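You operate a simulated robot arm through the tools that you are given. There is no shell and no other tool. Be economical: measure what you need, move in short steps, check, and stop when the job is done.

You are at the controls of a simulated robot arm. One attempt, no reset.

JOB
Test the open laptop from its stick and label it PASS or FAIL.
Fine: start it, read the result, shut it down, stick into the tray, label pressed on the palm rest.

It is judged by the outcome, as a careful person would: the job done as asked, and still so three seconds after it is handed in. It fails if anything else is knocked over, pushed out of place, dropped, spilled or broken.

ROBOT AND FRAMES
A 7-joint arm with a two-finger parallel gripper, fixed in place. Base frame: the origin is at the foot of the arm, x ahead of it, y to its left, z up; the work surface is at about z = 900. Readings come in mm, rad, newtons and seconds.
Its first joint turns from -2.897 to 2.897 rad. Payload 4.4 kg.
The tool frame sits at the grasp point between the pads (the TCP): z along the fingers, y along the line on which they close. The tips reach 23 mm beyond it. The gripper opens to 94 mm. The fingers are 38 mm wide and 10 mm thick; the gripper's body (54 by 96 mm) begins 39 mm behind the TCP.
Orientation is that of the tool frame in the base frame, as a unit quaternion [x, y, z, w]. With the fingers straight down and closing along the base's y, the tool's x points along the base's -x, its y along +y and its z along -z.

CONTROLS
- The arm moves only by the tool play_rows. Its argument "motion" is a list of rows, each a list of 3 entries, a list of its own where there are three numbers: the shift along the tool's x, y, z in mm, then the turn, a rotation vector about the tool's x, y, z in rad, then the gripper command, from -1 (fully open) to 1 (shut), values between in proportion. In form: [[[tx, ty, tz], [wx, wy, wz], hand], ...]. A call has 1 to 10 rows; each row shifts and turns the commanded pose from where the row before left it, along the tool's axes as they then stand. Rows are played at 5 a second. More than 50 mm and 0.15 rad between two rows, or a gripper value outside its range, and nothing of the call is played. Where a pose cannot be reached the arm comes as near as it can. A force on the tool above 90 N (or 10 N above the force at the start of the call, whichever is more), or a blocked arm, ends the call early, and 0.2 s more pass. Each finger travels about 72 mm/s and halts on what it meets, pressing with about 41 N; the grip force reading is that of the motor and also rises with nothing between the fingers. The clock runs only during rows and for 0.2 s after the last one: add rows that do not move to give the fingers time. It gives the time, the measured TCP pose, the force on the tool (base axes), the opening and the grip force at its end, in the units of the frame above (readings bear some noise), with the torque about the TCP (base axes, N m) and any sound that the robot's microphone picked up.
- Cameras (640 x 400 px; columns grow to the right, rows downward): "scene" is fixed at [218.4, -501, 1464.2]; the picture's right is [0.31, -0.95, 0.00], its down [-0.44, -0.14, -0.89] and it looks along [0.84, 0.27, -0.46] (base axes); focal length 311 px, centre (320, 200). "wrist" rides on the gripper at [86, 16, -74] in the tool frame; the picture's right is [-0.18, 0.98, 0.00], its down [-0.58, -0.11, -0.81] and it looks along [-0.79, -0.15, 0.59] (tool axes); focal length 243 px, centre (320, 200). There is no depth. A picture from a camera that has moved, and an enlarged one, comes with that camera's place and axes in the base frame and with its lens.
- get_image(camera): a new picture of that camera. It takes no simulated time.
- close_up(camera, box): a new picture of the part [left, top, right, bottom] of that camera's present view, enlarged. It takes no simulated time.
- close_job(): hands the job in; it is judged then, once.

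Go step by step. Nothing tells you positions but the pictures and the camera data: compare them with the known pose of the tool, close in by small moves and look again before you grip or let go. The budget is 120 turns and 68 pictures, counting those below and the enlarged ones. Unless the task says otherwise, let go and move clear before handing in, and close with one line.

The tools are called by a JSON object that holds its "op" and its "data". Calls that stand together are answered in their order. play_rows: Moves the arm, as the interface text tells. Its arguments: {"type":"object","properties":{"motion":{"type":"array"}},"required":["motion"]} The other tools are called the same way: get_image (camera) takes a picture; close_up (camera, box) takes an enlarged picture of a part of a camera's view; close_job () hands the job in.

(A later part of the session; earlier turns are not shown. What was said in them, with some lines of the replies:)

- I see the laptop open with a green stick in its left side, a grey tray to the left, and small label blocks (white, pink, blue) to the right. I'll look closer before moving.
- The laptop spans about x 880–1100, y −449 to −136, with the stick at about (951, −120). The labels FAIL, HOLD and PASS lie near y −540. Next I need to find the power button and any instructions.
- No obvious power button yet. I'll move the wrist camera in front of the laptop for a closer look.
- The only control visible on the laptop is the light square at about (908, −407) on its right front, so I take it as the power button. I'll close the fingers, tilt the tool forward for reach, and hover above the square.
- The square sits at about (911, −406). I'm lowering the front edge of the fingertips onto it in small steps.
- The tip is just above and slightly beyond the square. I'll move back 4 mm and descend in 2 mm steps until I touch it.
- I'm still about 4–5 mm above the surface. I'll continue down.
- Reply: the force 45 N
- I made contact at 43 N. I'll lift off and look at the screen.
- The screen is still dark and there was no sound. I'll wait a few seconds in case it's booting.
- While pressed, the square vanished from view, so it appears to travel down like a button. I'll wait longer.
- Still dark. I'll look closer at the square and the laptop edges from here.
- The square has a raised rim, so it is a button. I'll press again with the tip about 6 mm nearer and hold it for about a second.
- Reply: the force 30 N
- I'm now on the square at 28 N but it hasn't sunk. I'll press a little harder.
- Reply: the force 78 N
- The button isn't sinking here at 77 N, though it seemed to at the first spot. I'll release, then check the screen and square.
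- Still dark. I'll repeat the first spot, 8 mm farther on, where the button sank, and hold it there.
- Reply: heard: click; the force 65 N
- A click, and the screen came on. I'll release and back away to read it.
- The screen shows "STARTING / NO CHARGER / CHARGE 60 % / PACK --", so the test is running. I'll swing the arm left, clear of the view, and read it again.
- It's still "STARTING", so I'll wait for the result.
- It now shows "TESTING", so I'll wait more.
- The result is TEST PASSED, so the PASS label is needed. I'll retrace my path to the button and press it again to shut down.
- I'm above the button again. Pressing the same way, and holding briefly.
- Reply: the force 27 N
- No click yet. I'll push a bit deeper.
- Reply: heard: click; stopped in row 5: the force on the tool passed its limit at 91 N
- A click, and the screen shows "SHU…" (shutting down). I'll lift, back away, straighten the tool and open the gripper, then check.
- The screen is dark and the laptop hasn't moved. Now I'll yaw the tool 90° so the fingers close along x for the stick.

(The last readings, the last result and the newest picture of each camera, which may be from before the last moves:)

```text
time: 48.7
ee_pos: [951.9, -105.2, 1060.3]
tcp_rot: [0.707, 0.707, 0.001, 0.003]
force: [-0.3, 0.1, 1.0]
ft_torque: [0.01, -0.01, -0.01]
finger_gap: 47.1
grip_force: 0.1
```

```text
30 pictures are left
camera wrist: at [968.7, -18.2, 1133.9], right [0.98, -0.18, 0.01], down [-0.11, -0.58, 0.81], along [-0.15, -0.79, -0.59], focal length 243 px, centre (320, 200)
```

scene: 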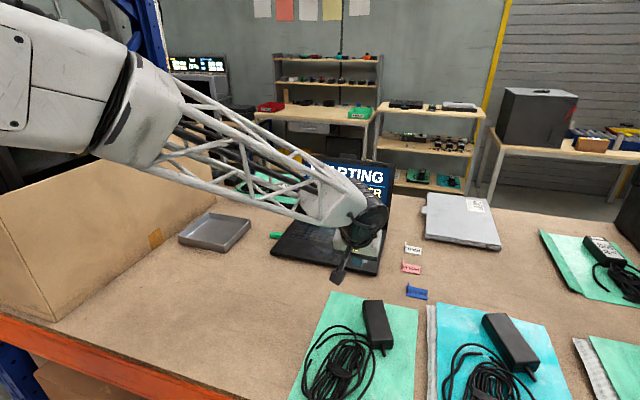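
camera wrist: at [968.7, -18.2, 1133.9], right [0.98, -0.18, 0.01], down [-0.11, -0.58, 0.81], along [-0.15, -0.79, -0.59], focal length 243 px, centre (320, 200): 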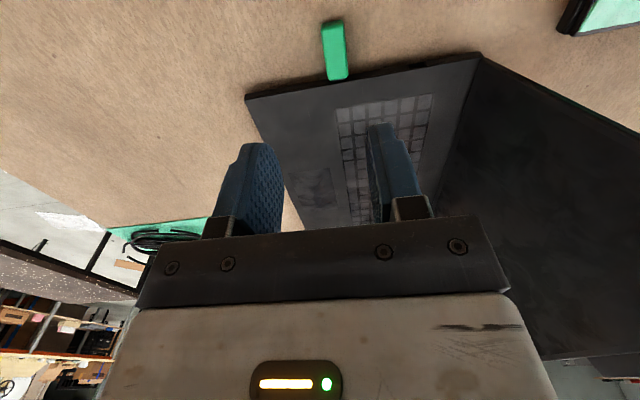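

The stick sits at x≈964, y from about −132 to −89. I'll move above it and lower partway before rechecking.

{"op": "play_rows", "data": {"motion": [[[0, 12, 35], [0, 0, 0], 0], [[0, 0, 35], [0, 0, 0], 0], [[0, 0, 20], [0, 0, 0], 0], [[0, 0, 0], [0, 0, 0], 0]]}}

{"op": "get_image", "data": {"camera": "wrist"}}

{"op": "close_up", "data": {"camera": "scene", "box": [220, 170, 340, 250]}}

```text
time: 49.7
ee_pos: [964.8, -104.9, 970.1]
tcp_rot: [0.707, 0.707, 0.001, 0.003]
force: [-0.6, -0.1, 1.2]
ft_torque: [-0.03, -0.02, 0.03]
finger_gap: 47.0
grip_force: 0.1
```

```text
29 pictures are left
camera wrist: at [981.0, -19.3, 1044.4], right [0.98, -0.18, 0.01], down [-0.11, -0.58, 0.81], along [-0.15, -0.79, -0.59], focal length 243 px, centre (320, 200)
```

wrist: 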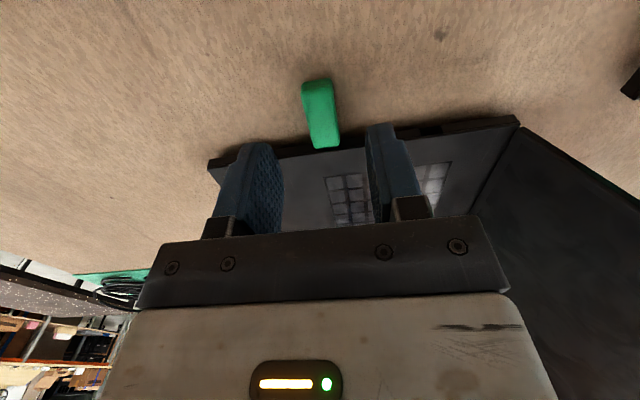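

```text
5.00 times, centred on (280, 210) of scene
camera zoom: at [218.4, -501.0, 1464.2], right [0.31, -0.95, 0.0], down [-0.44, -0.14, -0.89], along [0.84, 0.27, -0.46], focal length 1556 px, centre (520, 150)
```

zoom: 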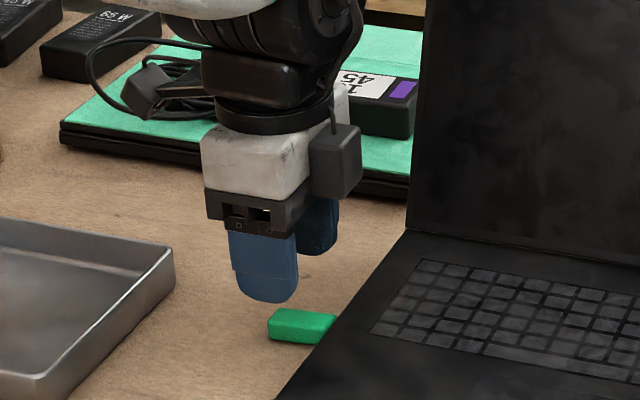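

The stick is centred between the fingers, at x≈964.5. I'll lower to just above the bench and close on it.

{"op": "play_rows", "data": {"motion": [[[0, 0, 20], [0, 0, 0], 0], [[0, 0, 14], [0, 0, 0], 0], [[0, 0, 8], [0, 0, 0], 0], [[0, 0, 0], [0, 0, 0], 0]]}}

{"op": "play_rows", "data": {"motion": [[[0, 0, 0], [0, 0, 0], 0.5], [[0, 0, 0], [0, 0, 0], 1], [[0, 0, 0], [0, 0, 0], 1], [[0, 0, 0], [0, 0, 0], 1]]}}

{"op": "get_image", "data": {"camera": "wrist"}}

```text
time: 50.7
ee_pos: [965.1, -107.6, 928.4]
tcp_rot: [0.708, 0.707, 0.001, 0.003]
force: [0.3, 1.6, -0.1]
ft_torque: [0.0, 0.0, -0.02]
finger_gap: 47.1
grip_force: 0.0
```

```text
time: 51.7
ee_pos: [965.5, -107.0, 928.0]
tcp_rot: [0.707, 0.707, 0.001, 0.002]
force: [-2.8, 0.0, -0.8]
ft_torque: [0.01, 0.03, -0.08]
finger_gap: 17.2
grip_force: 40.9
```

```text
27 pictures are left
camera wrist: at [981.4, -20.2, 1002.6], right [0.98, -0.18, 0.01], down [-0.11, -0.58, 0.81], along [-0.15, -0.79, -0.59], focal length 243 px, centre (320, 200)
```

wrist: 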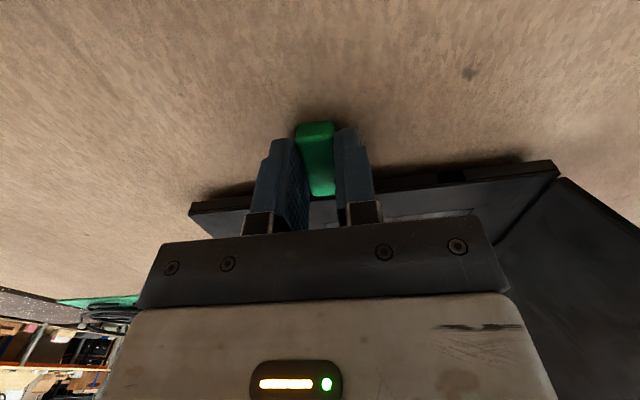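

The stick is gripped at 17 mm. I'll pull it straight out along +y.

{"op": "play_rows", "data": {"motion": [[[4, 0, 0], [0, 0, 0], 1], [[6, 0, 0], [0, 0, 0], 1], [[8, 0, 0], [0, 0, 0], 1], [[10, 0, 0], [0, 0, 0], 1], [[10, 0, -2], [0, 0, 0], 1], [[0, 0, -20], [0, 0, 0], 1], [[0, 0, -30], [0, 0, 0], 1]]}}

{"op": "get_image", "data": {"camera": "scene"}}

{"op": "get_image", "data": {"camera": "wrist"}}

```text
time: 53.3
ee_pos: [964.8, -68.6, 978.5]
tcp_rot: [0.707, 0.707, 0.0, 0.002]
force: [-0.1, 0.4, -9.5]
ft_torque: [0.53, -0.01, 0.0]
finger_gap: 17.2
grip_force: 41.4
```

```text
26 pictures are left
```

scene: 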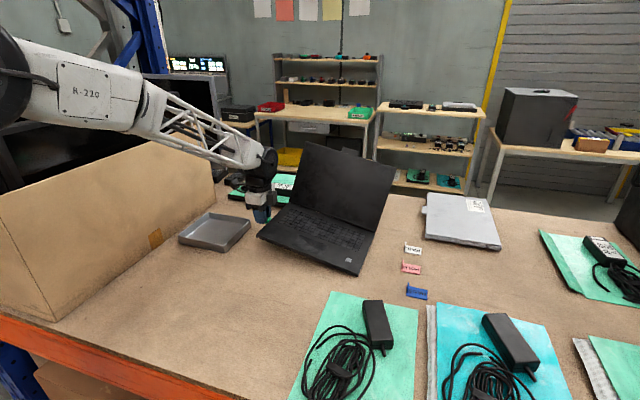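

```text
25 pictures are left
camera wrist: at [981.6, 17.1, 1052.1], right [0.98, -0.18, 0.0], down [-0.11, -0.58, 0.81], along [-0.15, -0.79, -0.59], focal length 243 px, centre (320, 200)
```

wrist: 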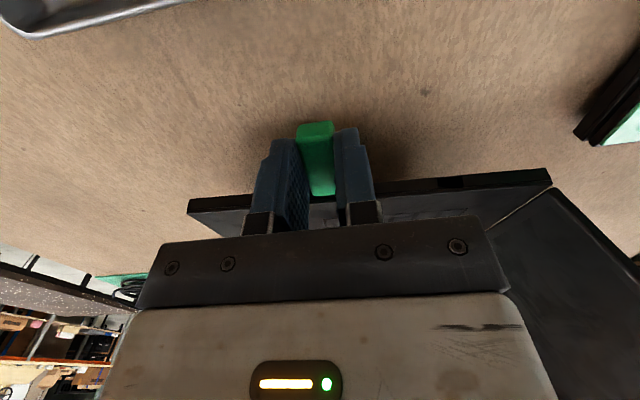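

Pulling dragged the laptop along and lifted it with the stick, which hasn't let go. I'll reverse this exactly and set the laptop back where it was.

{"op": "play_rows", "data": {"motion": [[[0, 0, 15], [0, 0, 0], 1], [[0, 0, 15], [0, 0, 0], 1], [[0, 0, 10], [0, 0, 0], 1], [[0, 0, 10], [0, 0, 0], 1], [[0, 0, 0], [0, 0, 0], 1]]}}

{"op": "close_up", "data": {"camera": "scene", "box": [220, 150, 420, 290]}}

{"op": "get_image", "data": {"camera": "wrist"}}

```text
time: 54.5
ee_pos: [966.9, -70.1, 929.7]
tcp_rot: [0.707, 0.707, 0.001, 0.003]
force: [0.2, -1.4, -4.2]
ft_torque: [0.08, 0.04, 0.01]
finger_gap: 17.4
grip_force: 41.0
```

```text
2.86 times, centred on (320, 220) of scene
camera zoom: at [218.4, -501.0, 1464.2], right [0.31, -0.95, 0.0], down [-0.44, -0.14, -0.89], along [0.84, 0.27, -0.46], focal length 889 px, centre (320, 143)
```

zoom: 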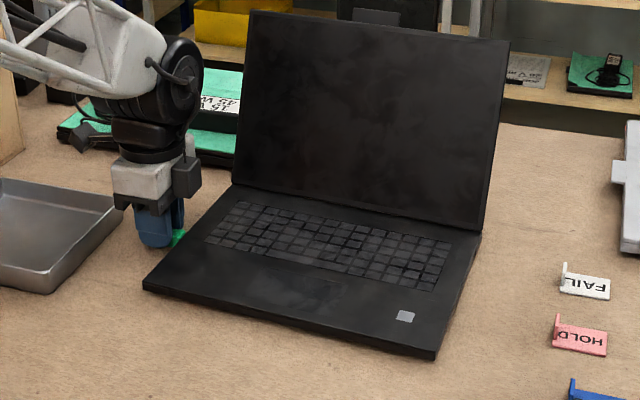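

```text
23 pictures are left
camera wrist: at [982.5, 16.7, 1003.7], right [0.98, -0.18, 0.01], down [-0.11, -0.58, 0.81], along [-0.15, -0.79, -0.59], focal length 243 px, centre (320, 200)
```

wrist: 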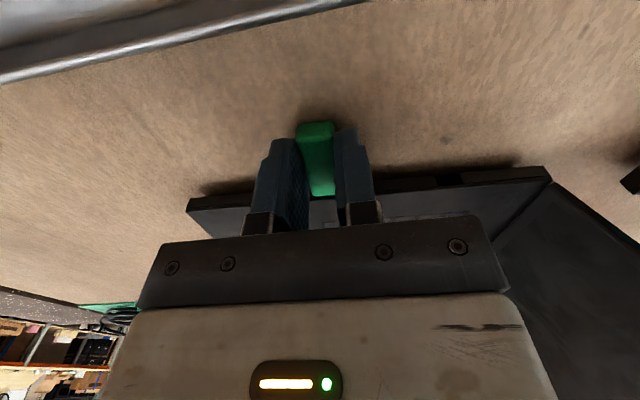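

The laptop sits flat again, about 38 mm too far left. I'll push it back through the stick.

{"op": "play_rows", "data": {"motion": [[[-8, 0, 0], [0, 0, 0], 1], [[-8, 0, 0], [0, 0, 0], 1], [[-8, 0, 0], [0, 0, 0], 1], [[-8, 0, 0], [0, 0, 0], 1], [[-6, 0, 0], [0, 0, 0], 1], [[0, 0, 0], [0, 0, 0], 1]]}}

{"op": "close_up", "data": {"camera": "scene", "box": [250, 140, 450, 310]}}

```text
time: 55.9
ee_pos: [965.9, -108.2, 930.8]
tcp_rot: [0.707, 0.707, 0.002, 0.002]
force: [-0.4, 4.0, -7.7]
ft_torque: [0.36, 0.05, -0.05]
finger_gap: 16.9
grip_force: 41.3
```

```text
2.35 times, centred on (350, 225) of scene
camera zoom: at [218.4, -501.0, 1464.2], right [0.31, -0.95, 0.0], down [-0.44, -0.14, -0.89], along [0.84, 0.27, -0.46], focal length 732 px, centre (249, 141)
```

zoom: 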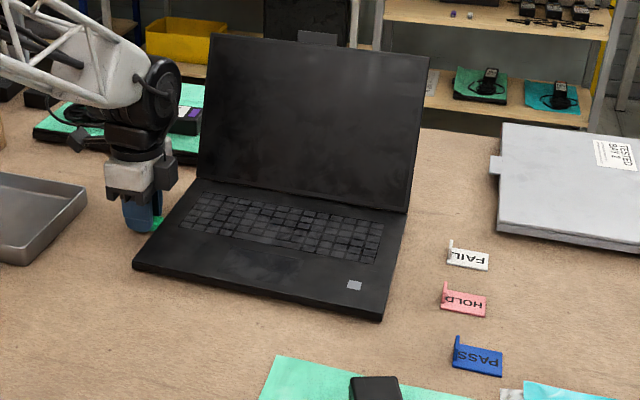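

The laptop is back in place, but it's hanging slightly on the stick, with 8 N upward on it. I'll lower it so it rests fully, with a little downward preload for friction, before pulling again.

{"op": "play_rows", "data": {"motion": [[[0, 0, 2], [0, 0, 0], 1], [[0, 0, 2], [0, 0, 0], 1], [[0, 0, 0], [0, 0, 0], 1]]}}

```text
time: 56.7
ee_pos: [967.8, -107.7, 928.1]
tcp_rot: [0.708, 0.707, 0.001, 0.003]
force: [-8.1, -0.5, 20.0]
ft_torque: [-0.59, 0.15, -0.28]
finger_gap: 17.2
grip_force: 41.1
```

It's now preloaded 20 N downward. I'll try a quick, short pull.

{"op": "play_rows", "data": {"motion": [[[25, 0, 0.5], [0, 0, 0], 1]]}}

{"op": "close_up", "data": {"camera": "scene", "box": [250, 140, 450, 310]}}

```text
time: 57.1
ee_pos: [968.2, -82.0, 928.1]
tcp_rot: [0.707, 0.707, 0.001, 0.004]
force: [1.3, -12.0, 25.6]
ft_torque: [0.07, 0.0, -0.01]
finger_gap: 17.2
grip_force: 40.8
```

```text
2.35 times, centred on (350, 225) of scene
camera zoom: at [218.4, -501.0, 1464.2], right [0.31, -0.95, 0.0], down [-0.44, -0.14, -0.89], along [0.84, 0.27, -0.46], focal length 732 px, centre (249, 141)
```

zoom: 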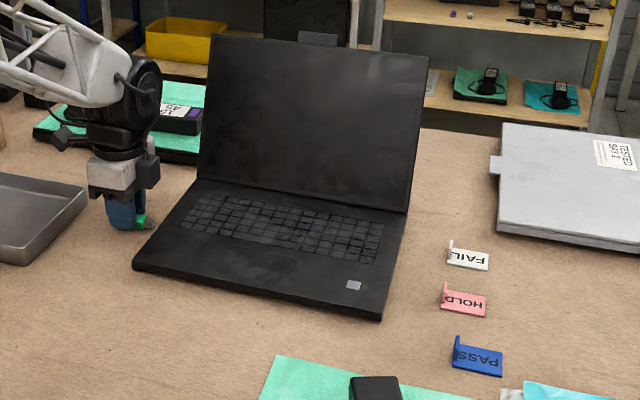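

The laptop stayed put and the stick moved out 25 mm. I'll pull a bit further, lift slightly and check.

{"op": "play_rows", "data": {"motion": [[[0, 0, -3], [0, 0, 0], 1], [[5, 0, 0], [0, 0, 0], 1], [[10, 0, 0], [0, 0, 0], 1], [[0, 0, -8], [0, 0, 0], 1], [[0, 0, 0], [0, 0, 0], 1]]}}

{"op": "get_image", "data": {"camera": "wrist"}}

```text
time: 58.3
ee_pos: [963.4, -66.0, 936.7]
tcp_rot: [0.707, 0.707, 0.002, 0.002]
force: [0.8, 0.3, -0.2]
ft_torque: [0.0, 0.02, -0.03]
finger_gap: 17.2
grip_force: 41.3
```

```text
20 pictures are left
camera wrist: at [981.5, 20.4, 1010.3], right [0.98, -0.18, 0.01], down [-0.11, -0.58, 0.81], along [-0.15, -0.79, -0.59], focal length 243 px, centre (320, 200)
```

wrist: 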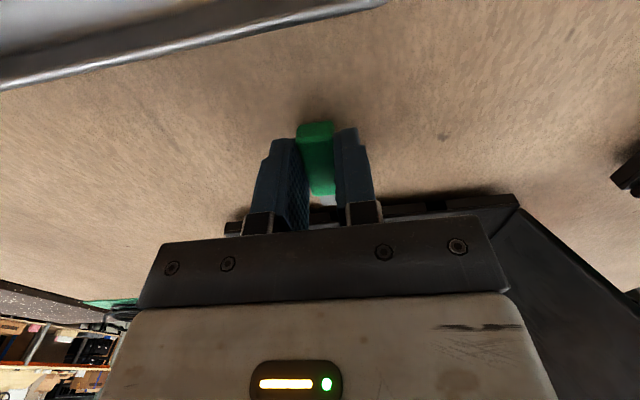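

The stick is out and held. I'll lift it and carry it over the tray at about (915, 85), then check before lowering.

{"op": "play_rows", "data": {"motion": [[[0, 0, -40], [0, 0, 0], 1], [[0, 0, -35], [0, 0, 0], 1], [[38, -12, 0], [0, 0, 0], 1], [[38, -12, 0], [0, 0, 0], 1], [[38, -12, 0], [0, 0, 0], 1], [[38, -12, 0], [0, 0, 0], 1], [[0, 0, 0], [0, 0, 0], 1]]}}

{"op": "get_image", "data": {"camera": "wrist"}}

{"op": "get_image", "data": {"camera": "scene"}}

```text
time: 59.9
ee_pos: [914.4, 86.6, 1011.5]
tcp_rot: [0.708, 0.707, 0.001, 0.002]
force: [0.6, 0.8, 0.2]
ft_torque: [0.0, -0.03, 0.02]
finger_gap: 17.1
grip_force: 41.3
```

```text
19 pictures are left
camera wrist: at [931.7, 174.0, 1085.9], right [0.98, -0.18, 0.01], down [-0.11, -0.58, 0.81], along [-0.15, -0.79, -0.59], focal length 243 px, centre (320, 200)
```

wrist: 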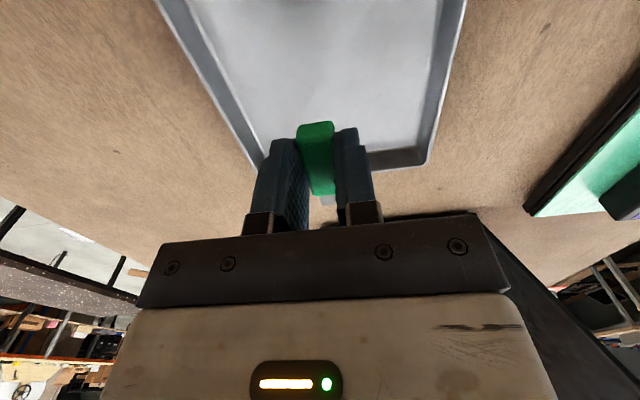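

```text
18 pictures are left
```

scene: 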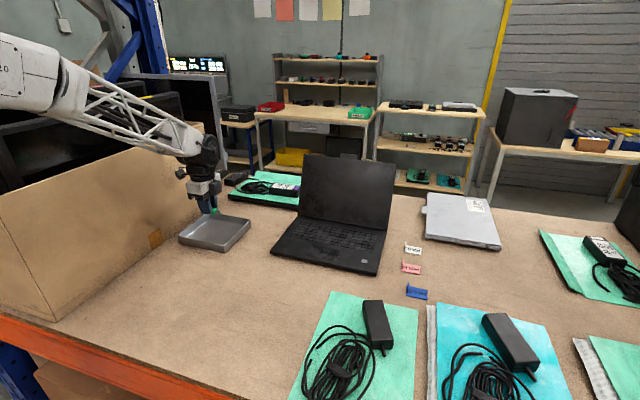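

The stick is over the tray, whose floor spans x≈832–1000 and y≳0. I'll lower it gently.

{"op": "play_rows", "data": {"motion": [[[0, 0, 40], [0, 0, 0], 1], [[0, 0, 28], [0, 0, 0], 1], [[0, 0, 6], [0, 0, 0], 1], [[0, 0, 3], [0, 0, 0], 1], [[0, 0, 0], [0, 0, 0], 1]]}}

```text
time: 61.1
ee_pos: [919.5, 83.2, 933.5]
tcp_rot: [0.707, 0.707, 0.001, 0.003]
force: [-0.2, 0.4, -0.3]
ft_torque: [-0.02, 0.0, 0.03]
finger_gap: 17.4
grip_force: 40.6
```

{"op": "play_rows", "data": {"motion": [[[0, 0, 2], [0, 0, 0], 1], [[0, 0, 1], [0, 0, 0], 1], [[0, 0, 0], [0, 0, 0], 1]]}}

{"op": "close_up", "data": {"camera": "scene", "box": [165, 180, 265, 260]}}

```text
time: 61.9
ee_pos: [919.6, 85.0, 930.8]
tcp_rot: [0.707, 0.707, 0.002, 0.003]
force: [1.0, -2.1, 16.8]
ft_torque: [0.17, 0.0, 0.0]
finger_gap: 17.5
grip_force: 41.0
```

```text
5.00 times, centred on (215, 220) of scene
camera zoom: at [218.4, -501.0, 1464.2], right [0.31, -0.95, 0.0], down [-0.44, -0.14, -0.89], along [0.84, 0.27, -0.46], focal length 1556 px, centre (845, 100)
```

zoom: 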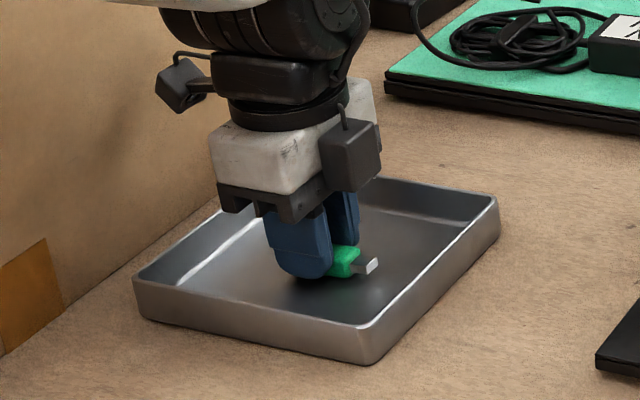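

The stick is touching the tray floor. I'll release and lift away, then undo the yaw.

{"op": "play_rows", "data": {"motion": [[[0, 0, -1], [0, 0, 0], 0.4], [[0, 0, 0], [0, 0, 0], 0], [[0, 0, 0], [0, 0, 0], 0], [[0, 0, -30], [0, 0, 0], 0], [[0, 0, -40], [0, 0, 0], 0], [[0, 0, -45], [0, 0, 0], 0], [[0, -45, -20], [0, 0, 0], 0], [[0, -45, -20], [0, 0, 0], 0], [[0, -20, 0], [0, 0, -0.1428], 0]]}}

{"op": "play_rows", "data": {"motion": [[[0, 0, 0], [0, 0, -0.1428], 0], [[0, 0, 0], [0, 0, -0.1428], 0], [[0, 0, 0], [0, 0, -0.1428], 0], [[0, 0, 0], [0, 0, -0.1428], 0], [[0, 0, 0], [0, 0, -0.1428], 0], [[0, 0, 0], [0, 0, -0.1428], 0], [[0, 0, 0], [0, 0, -0.1428], 0], [[0, 0, 0], [0, 0, -0.1428], 0], [[0, 0, 0], [0, 0, -0.1428], 0], [[0, 0, 0], [0, 0, -0.1428], 0]]}}

{"op": "close_up", "data": {"camera": "scene", "box": [165, 160, 445, 310]}}

```text
time: 63.9
ee_pos: [805.9, 84.3, 1085.2]
tcp_rot: [0.655, 0.756, 0.0, 0.002]
force: [0.1, 0.1, -0.6]
ft_torque: [0.0, 0.0, 0.01]
finger_gap: 47.0
grip_force: 0.0
```

```text
time: 66.1
ee_pos: [808.5, 85.5, 1086.4]
tcp_rot: [-0.001, 1.0, -0.002, 0.003]
force: [0.3, 0.2, 0.0]
ft_torque: [-0.02, 0.0, 0.0]
finger_gap: 46.9
grip_force: 0.1
```

```text
2.29 times, centred on (305, 235) of scene
camera zoom: at [218.4, -501.0, 1464.2], right [0.31, -0.95, 0.0], down [-0.44, -0.14, -0.89], along [0.84, 0.27, -0.46], focal length 711 px, centre (354, 120)
```

zoom: 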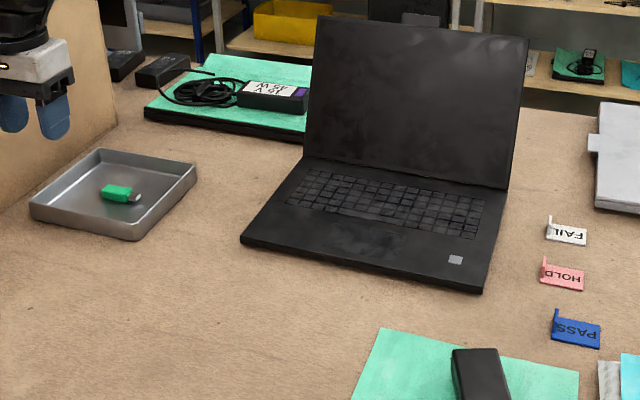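

The stick lies in the tray and the laptop is in its original place. Now I'll travel to the PASS label, whose tab is at about (844, −520), tilting 0.3 rad forward for reach.

{"op": "play_rows", "data": {"motion": [[[0, -46, 0], [0, 0, 0], 0], [[0, -46, 0], [0, 0, 0], 0], [[0, -46, 0], [0, 0, 0], 0], [[0, -46, 0], [0, 0, 0], 0], [[0, -46, 0], [0, 0, 0], 0], [[0, -46, 0], [0, 0, 0], 0], [[0, -46, 0], [0, 0, 0], 0], [[0, -46, 0], [0, 0, 0], 0], [[0, -46, 0], [0, 0, 0], 0], [[0, -46, 0], [0, 0, 0], 0]]}}

{"op": "play_rows", "data": {"motion": [[[0, -46, 0], [0, 0, 0], 0], [[0, -46, 0], [0, 0, 0], 0], [[0, -46, 0], [0, 0, 0], 0], [[0, -5, 0], [0, -0.1, 0], 0], [[0, 0, 20], [0, -0.1, 0], 0], [[0, 0, 20], [0, -0.1, 0], 0], [[0, 0, 0], [0, 0, 0], 0]]}}

{"op": "get_image", "data": {"camera": "wrist"}}

```text
time: 68.3
ee_pos: [805.3, -377.1, 1085.7]
tcp_rot: [0.0, 1.0, -0.002, 0.003]
force: [0.5, -1.2, 0.4]
ft_torque: [0.01, -0.01, 0.02]
finger_gap: 47.1
grip_force: 0.0
```

```text
time: 69.9
ee_pos: [813.9, -517.5, 1048.4]
tcp_rot: [0.0, 0.988, -0.002, 0.153]
force: [-0.2, 1.2, 0.2]
ft_torque: [0.0, 0.03, 0.0]
finger_gap: 47.1
grip_force: 0.1
```

```text
15 pictures are left
camera wrist: at [708.9, -501.1, 1093.9], right [0.18, 0.98, 0.05], down [0.31, -0.11, 0.94], along [0.93, -0.15, -0.32], focal length 243 px, centre (320, 200)
```

wrist: 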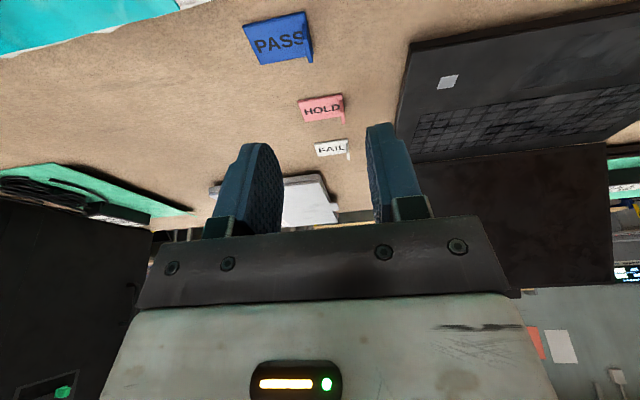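

{"op": "close_up", "data": {"camera": "wrist", "box": [230, 0, 350, 75]}}

```text
5.33 times, centred on (290, 38) of wrist
camera zoom: at [708.9, -501.1, 1093.9], right [0.18, 0.98, 0.05], down [0.31, -0.11, 0.94], along [0.93, -0.15, -0.32], focal length 1294 px, centre (480, 1067)
```

zoom: 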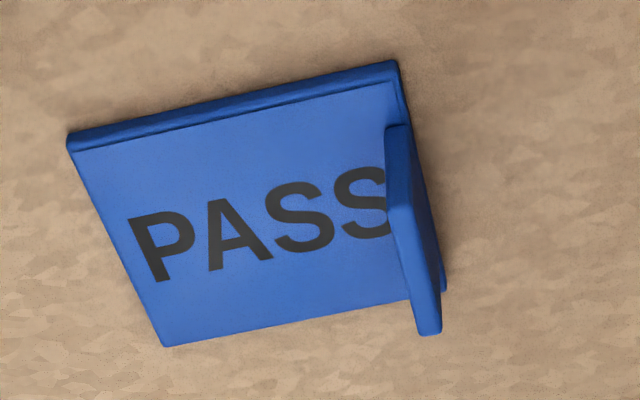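

The PASS tab runs along x ≈ 832–866 at y ≈ −526 and is about 5 mm thick. I'll reduce the tilt to 0.15 for a better pad overlap and hover above it.

{"op": "play_rows", "data": {"motion": [[[0, 0, 0], [0, 0.15, 0], 0], [[-7, -2.8, 27.4], [0, 0, 0], 0], [[-7, -2.8, 27.4], [0, 0, 0], 0], [[-7, -2.8, 27.4], [0, 0, 0], 0], [[0, 0, 0], [0, 0, 0], 0]]}}

{"op": "get_image", "data": {"camera": "wrist"}}

```text
time: 71.1
ee_pos: [848.7, -526.2, 972.7]
tcp_rot: [-0.001, 0.997, 0.0, 0.078]
force: [0.1, 0.2, 0.0]
ft_torque: [0.05, -0.01, 0.02]
finger_gap: 47.2
grip_force: 0.0
```

```text
13 pictures are left
camera wrist: at [752.2, -509.3, 1031.8], right [0.18, 0.98, 0.03], down [0.45, -0.11, 0.89], along [0.87, -0.15, -0.46], focal length 243 px, centre (320, 200)
```

wrist: 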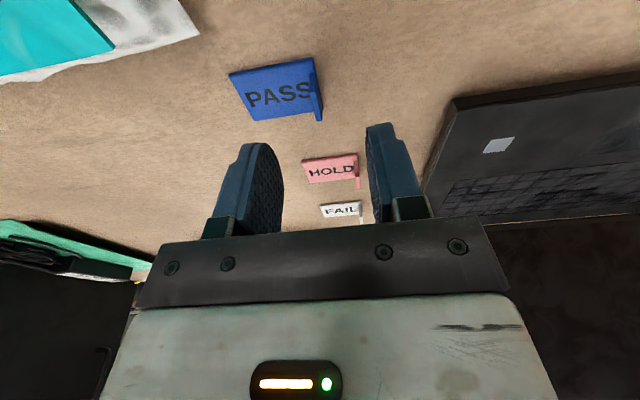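

Aligned, with the tab at x≈849, y≈−526. I'll lower until the fingertips are just above the plate.

{"op": "play_rows", "data": {"motion": [[[3, 0, 18], [0, 0, 0], 0], [[3, 0, 14], [0, 0, 0], 0], [[2, 0, 9], [0, 0, 0], 0], [[0, 0, 0], [0, 0, 0], 0]]}}

{"op": "get_image", "data": {"camera": "wrist"}}

{"op": "close_up", "data": {"camera": "scene", "box": [360, 250, 460, 320]}}

```text
time: 72.1
ee_pos: [844.5, -526.6, 929.1]
tcp_rot: [0.001, 0.997, -0.002, 0.078]
force: [0.9, -0.1, -0.5]
ft_torque: [0.03, 0.02, -0.03]
finger_gap: 47.0
grip_force: 0.1
```

```text
12 pictures are left
camera wrist: at [748.5, -511.3, 988.8], right [0.18, 0.98, 0.03], down [0.45, -0.11, 0.89], along [0.87, -0.15, -0.46], focal length 243 px, centre (320, 200)
```

wrist: 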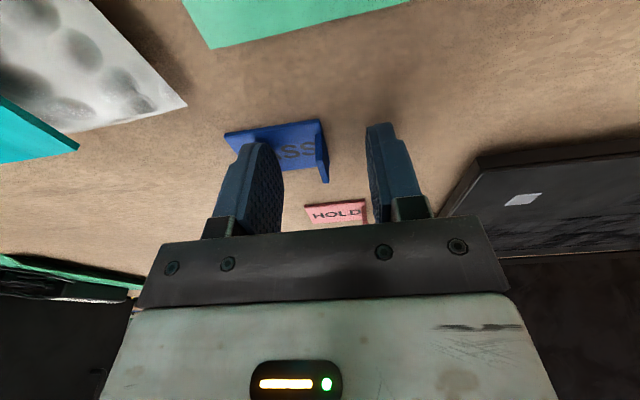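

```text
5.71 times, centred on (410, 285) of scene
camera zoom: at [218.4, -501.0, 1464.2], right [0.31, -0.95, 0.0], down [-0.44, -0.14, -0.89], along [0.84, 0.27, -0.46], focal length 1778 px, centre (-194, -286)
```

zoom: 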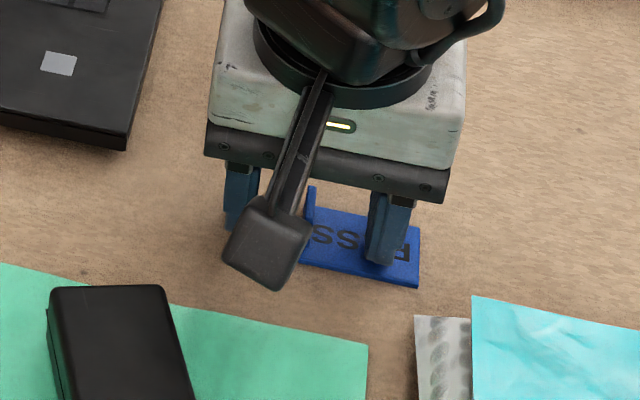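

The tab is between the fingers with no contact. Closing.

{"op": "play_rows", "data": {"motion": [[[0, 0, -0.5], [0, 0, 0], 0.5], [[0, 0, 0], [0, 0, 0], 1], [[0, 0, 0], [0, 0, 0], 1], [[0, 0, 0], [0, 0, 0], 1]]}}

{"op": "play_rows", "data": {"motion": [[[-1.5, 0, -9.9], [0, 0, 0], 1], [[-3, 0, -20], [0, 0, 0], 1], [[-5, 0, -30], [0, 0, 0], 1], [[0, 0, 0], [0, 0, 0], 1]]}}

{"op": "get_image", "data": {"camera": "wrist"}}

```text
time: 73.1
ee_pos: [844.2, -528.0, 929.9]
tcp_rot: [0.0, 0.997, -0.002, 0.078]
force: [0.5, -0.4, -0.5]
ft_torque: [0.02, 0.01, -0.01]
finger_gap: 0.0
grip_force: 40.9
```

```text
time: 74.1
ee_pos: [847.7, -528.9, 991.5]
tcp_rot: [0.0, 0.997, -0.001, 0.077]
force: [0.1, 0.4, 0.4]
ft_torque: [-0.02, 0.0, 0.0]
finger_gap: 0.0
grip_force: 40.9
```

```text
10 pictures are left
camera wrist: at [751.3, -512.5, 1050.2], right [0.18, 0.98, 0.03], down [0.45, -0.11, 0.89], along [0.87, -0.15, -0.46], focal length 243 px, centre (320, 200)
```

wrist: 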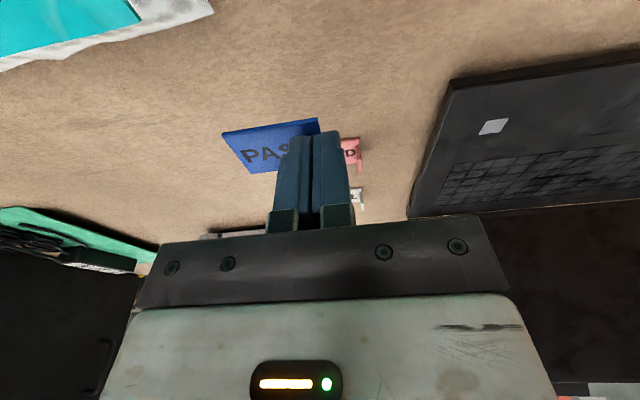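

The gap reads 0 but the label seems to have moved with the gripper. Checking from the scene camera.

{"op": "close_up", "data": {"camera": "scene", "box": [350, 225, 470, 310]}}

```text
4.71 times, centred on (410, 268) of scene
camera zoom: at [218.4, -501.0, 1464.2], right [0.31, -0.95, 0.0], down [-0.44, -0.14, -0.89], along [0.84, 0.27, -0.46], focal length 1465 px, centre (-104, -118)
```

zoom: 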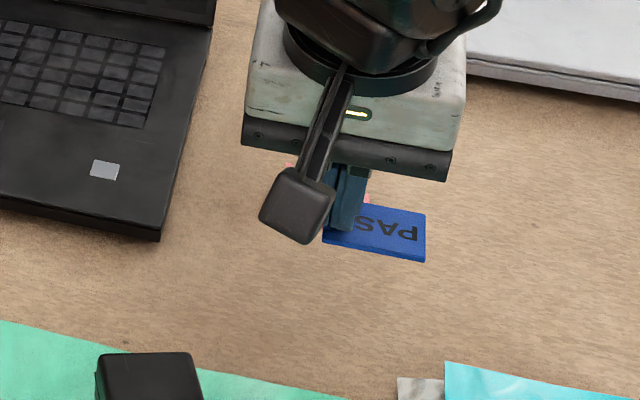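

The PASS label is held and lifted. I'll carry it over the left palm rest, to about x 912, y −180 to −230.

{"op": "play_rows", "data": {"motion": [[[0, 0, -15], [0, 0, 0], 1], [[-7.6, 43.6, -0.4], [0, 0, 0], 1], [[-7.6, 43.6, -0.4], [0, 0, 0], 1], [[-7.6, 43.6, -0.4], [0, 0, 0], 1], [[-7.6, 43.6, -0.4], [0, 0, 0], 1], [[-7.6, 43.6, -0.4], [0, 0, 0], 1], [[-7.6, 43.6, -0.4], [0, 0, 0], 1], [[-7.6, 43.6, -0.4], [0, 0, 0], 1], [[-7.6, 43.6, -0.4], [0, 0, 0], 1], [[0, 0, 0], [0, 0, 0], 1]]}}

{"op": "get_image", "data": {"camera": "wrist"}}

```text
time: 76.3
ee_pos: [901.0, -175.6, 1016.9]
tcp_rot: [0.0, 0.997, -0.001, 0.077]
force: [0.2, 0.5, -0.1]
ft_torque: [0.0, -0.02, -0.02]
finger_gap: 0.1
grip_force: 41.8
```

```text
8 pictures are left
camera wrist: at [804.7, -159.5, 1077.5], right [0.18, 0.98, 0.03], down [0.45, -0.11, 0.89], along [0.87, -0.15, -0.46], focal length 243 px, centre (320, 200)
```

wrist: 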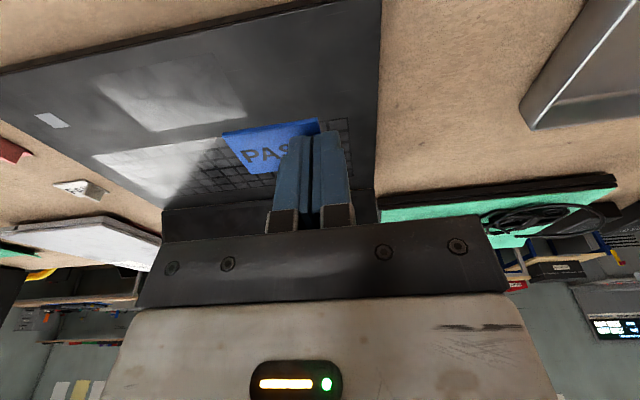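

I'm above the left palm rest. Lowering to just above the surface.

{"op": "play_rows", "data": {"motion": [[[0.8, 0, 30], [0, 0, 0], 1], [[1, 0, 25], [0, 0, 0], 1], [[1, 0, 9], [0, 0, 0], 1], [[0, 0, 0], [0, 0, 0], 1]]}}

{"op": "close_up", "data": {"camera": "scene", "box": [260, 200, 360, 270]}}

```text
time: 77.3
ee_pos: [908.7, -178.7, 952.3]
tcp_rot: [0.0, 0.997, -0.002, 0.077]
force: [0.1, 0.2, 0.0]
ft_torque: [0.01, -0.02, 0.03]
finger_gap: 0.1
grip_force: 40.6
```

```text
5.71 times, centred on (310, 235) of scene
camera zoom: at [218.4, -501.0, 1464.2], right [0.31, -0.95, 0.0], down [-0.44, -0.14, -0.89], along [0.84, 0.27, -0.46], focal length 1778 px, centre (377, 0)
```

zoom: 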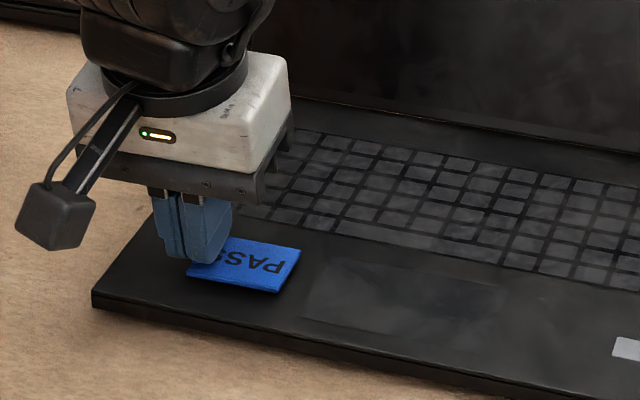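

Well placed on the palm rest, just left of the trackpad. I'll lower the last few mm and press.

{"op": "play_rows", "data": {"motion": [[[0.3, 0, 2], [0, 0, 0], 1], [[0.3, 0, 2], [0, 0, 0], 1], [[0.15, 0, 1], [0, 0, 0], 1], [[0.15, 0, 1], [0, 0, 0], 1], [[0, 0, 0], [0, 0, 0], 1]]}}

```text
time: 78.5
ee_pos: [909.4, -178.4, 946.6]
tcp_rot: [0.001, 0.997, -0.002, 0.078]
force: [-4.2, 2.0, 15.4]
ft_torque: [0.04, 0.05, -0.07]
finger_gap: 0.0
grip_force: 40.8
```

Contact at 15 N. I'll press harder and hold.

{"op": "play_rows", "data": {"motion": [[[0.15, 0, 1], [0, 0, 0], 1], [[0.15, 0, 1], [0, 0, 0], 1], [[0, 0, 0], [0, 0, 0], 1], [[0, 0, 0], [0, 0, 0], 1], [[0, 0, 0], [0, 0, 0], 1]]}}

```text
time: 79.7
ee_pos: [909.3, -178.7, 946.2]
tcp_rot: [0.0, 0.997, -0.001, 0.078]
force: [2.4, 0.1, 37.7]
ft_torque: [-0.03, -0.23, -0.03]
finger_gap: 0.1
grip_force: 41.0
```

Pressed at 38 N. I'll ease the load, open and lift away.

{"op": "play_rows", "data": {"motion": [[[-0.3, 0, -2.5], [0, 0, 0], 1], [[0, 0, -0.5], [0, 0, 0], 0.7], [[0, 0, 0], [0, 0, 0], 0.5], [[0, 0, 0], [0, 0, 0], 0.4], [[-1.5, 0, -10], [0, 0, 0], 0.4], [[-3, 0, -20], [0, 0, 0], 0.4], [[-4, 0, -30], [0, 0, 0], 0.4]]}}

{"op": "get_image", "data": {"camera": "wrist"}}

```text
time: 81.3
ee_pos: [907.8, -178.6, 1008.0]
tcp_rot: [0.0, 0.997, -0.001, 0.077]
force: [-0.7, -0.5, -0.2]
ft_torque: [0.03, 0.01, 0.0]
finger_gap: 28.1
grip_force: 0.0
```

```text
6 pictures are left
camera wrist: at [811.6, -162.0, 1067.4], right [0.18, 0.98, 0.03], down [0.45, -0.11, 0.89], along [0.87, -0.15, -0.46], focal length 243 px, centre (320, 200)
```

wrist: 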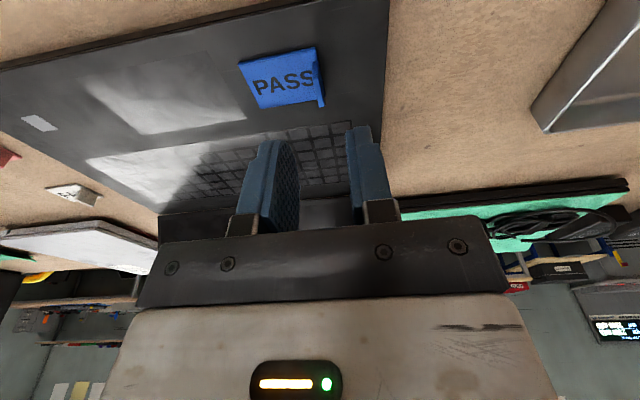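

The label sits flat on the palm rest. For good adhesion I'll close the fingers and press once on the plate itself, clear of the tab.

{"op": "play_rows", "data": {"motion": [[[-16.8, -27, 2.5], [0, 0, 0], 1], [[0, 0, 0], [0, 0, 0], 1], [[3.8, 0, 25], [0, 0, 0], 1], [[3.6, 0, 24], [0, 0, 0], 1], [[0.9, 0, 6], [0, 0, 0], 1], [[0.3, 0, 2], [0, 0, 0], 1], [[0.3, 0, 2], [0, 0, 0], 1], [[0.3, 0, 2], [0, 0, 0], 1], [[0, 0, 0], [0, 0, 0], 1]]}}

```text
time: 83.3
ee_pos: [927.0, -203.9, 948.0]
tcp_rot: [0.0, 0.997, -0.002, 0.078]
force: [-0.2, 0.7, -0.1]
ft_torque: [0.0, 0.03, -0.02]
finger_gap: 0.1
grip_force: 41.6
```

{"op": "play_rows", "data": {"motion": [[[0.3, 0, 2], [0, 0, 0], 1], [[0.3, 0, 2], [0, 0, 0], 1], [[0.15, 0, 1], [0, 0, 0], 1], [[0, 0, 0], [0, 0, 0], 1], [[0, 0, 0], [0, 0, 0], 1]]}}

```text
time: 84.5
ee_pos: [927.8, -205.1, 945.3]
tcp_rot: [0.0, 0.997, -0.002, 0.08]
force: [-7.5, 2.0, 51.1]
ft_torque: [0.05, 0.95, 0.02]
finger_gap: 0.3
grip_force: 40.9
```

Pressed at 51 N on the plate. I'll lift straight up and back away.

{"op": "play_rows", "data": {"motion": [[[-1.5, 0, -10], [0, 0, 0], 1], [[-4, 0, -30], [0, 0, 0], 1], [[-5, 0, -40], [0, 0, 0], 1], [[20, 20, -40], [0, 0, 0], 1], [[30, 30, -20], [0, 0, 0], 1], [[30, 35, -10], [0, 0, 0], 1], [[30, 35, -10], [0, 0, 0], 0], [[20, 40, -10], [0, 0, 0], 0], [[0, 45, -10], [0, 0, 0], 0], [[0, 0, 0], [0, 0, 0], 0]]}}

{"op": "get_image", "data": {"camera": "scene"}}

{"op": "close_up", "data": {"camera": "scene", "box": [250, 140, 450, 310]}}

```text
time: 86.7
ee_pos: [781.3, -0.7, 1098.3]
tcp_rot: [0.0, 0.997, -0.002, 0.077]
force: [0.7, 0.8, -1.1]
ft_torque: [-0.04, 0.02, -0.01]
finger_gap: 47.2
grip_force: 0.0
```

```text
5 pictures are left
```

scene: 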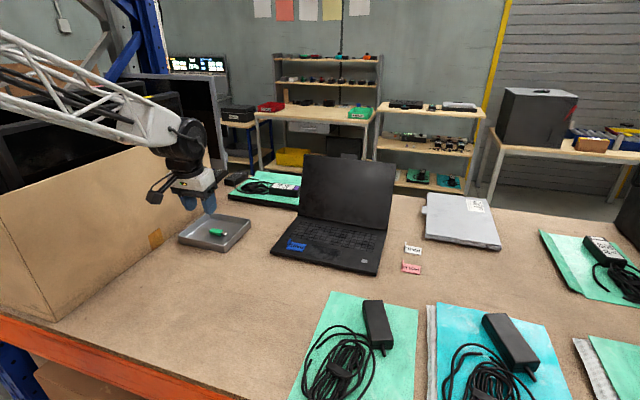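

```text
2.35 times, centred on (350, 225) of scene
camera zoom: at [218.4, -501.0, 1464.2], right [0.31, -0.95, 0.0], down [-0.44, -0.14, -0.89], along [0.84, 0.27, -0.46], focal length 732 px, centre (249, 141)
```

zoom: 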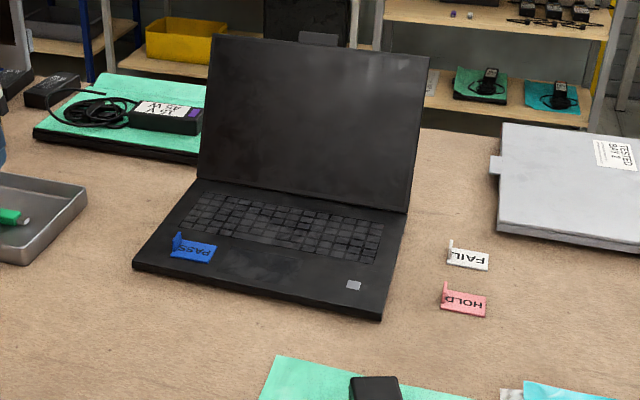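

The laptop is off and in place, the stick is in the tray, PASS is on the palm rest, and the other items are undisturbed. The arm is clear, so I'm handing in.

{"op": "close_job", "data": {}}

```text
The job is handed in.
```

The laptop showed "TEST PASSED". I shut it down, put the stick in the tray and pressed the PASS label onto the left palm rest; on the first pull the stick dragged and slightly lifted the laptop, which I set back in its original position.
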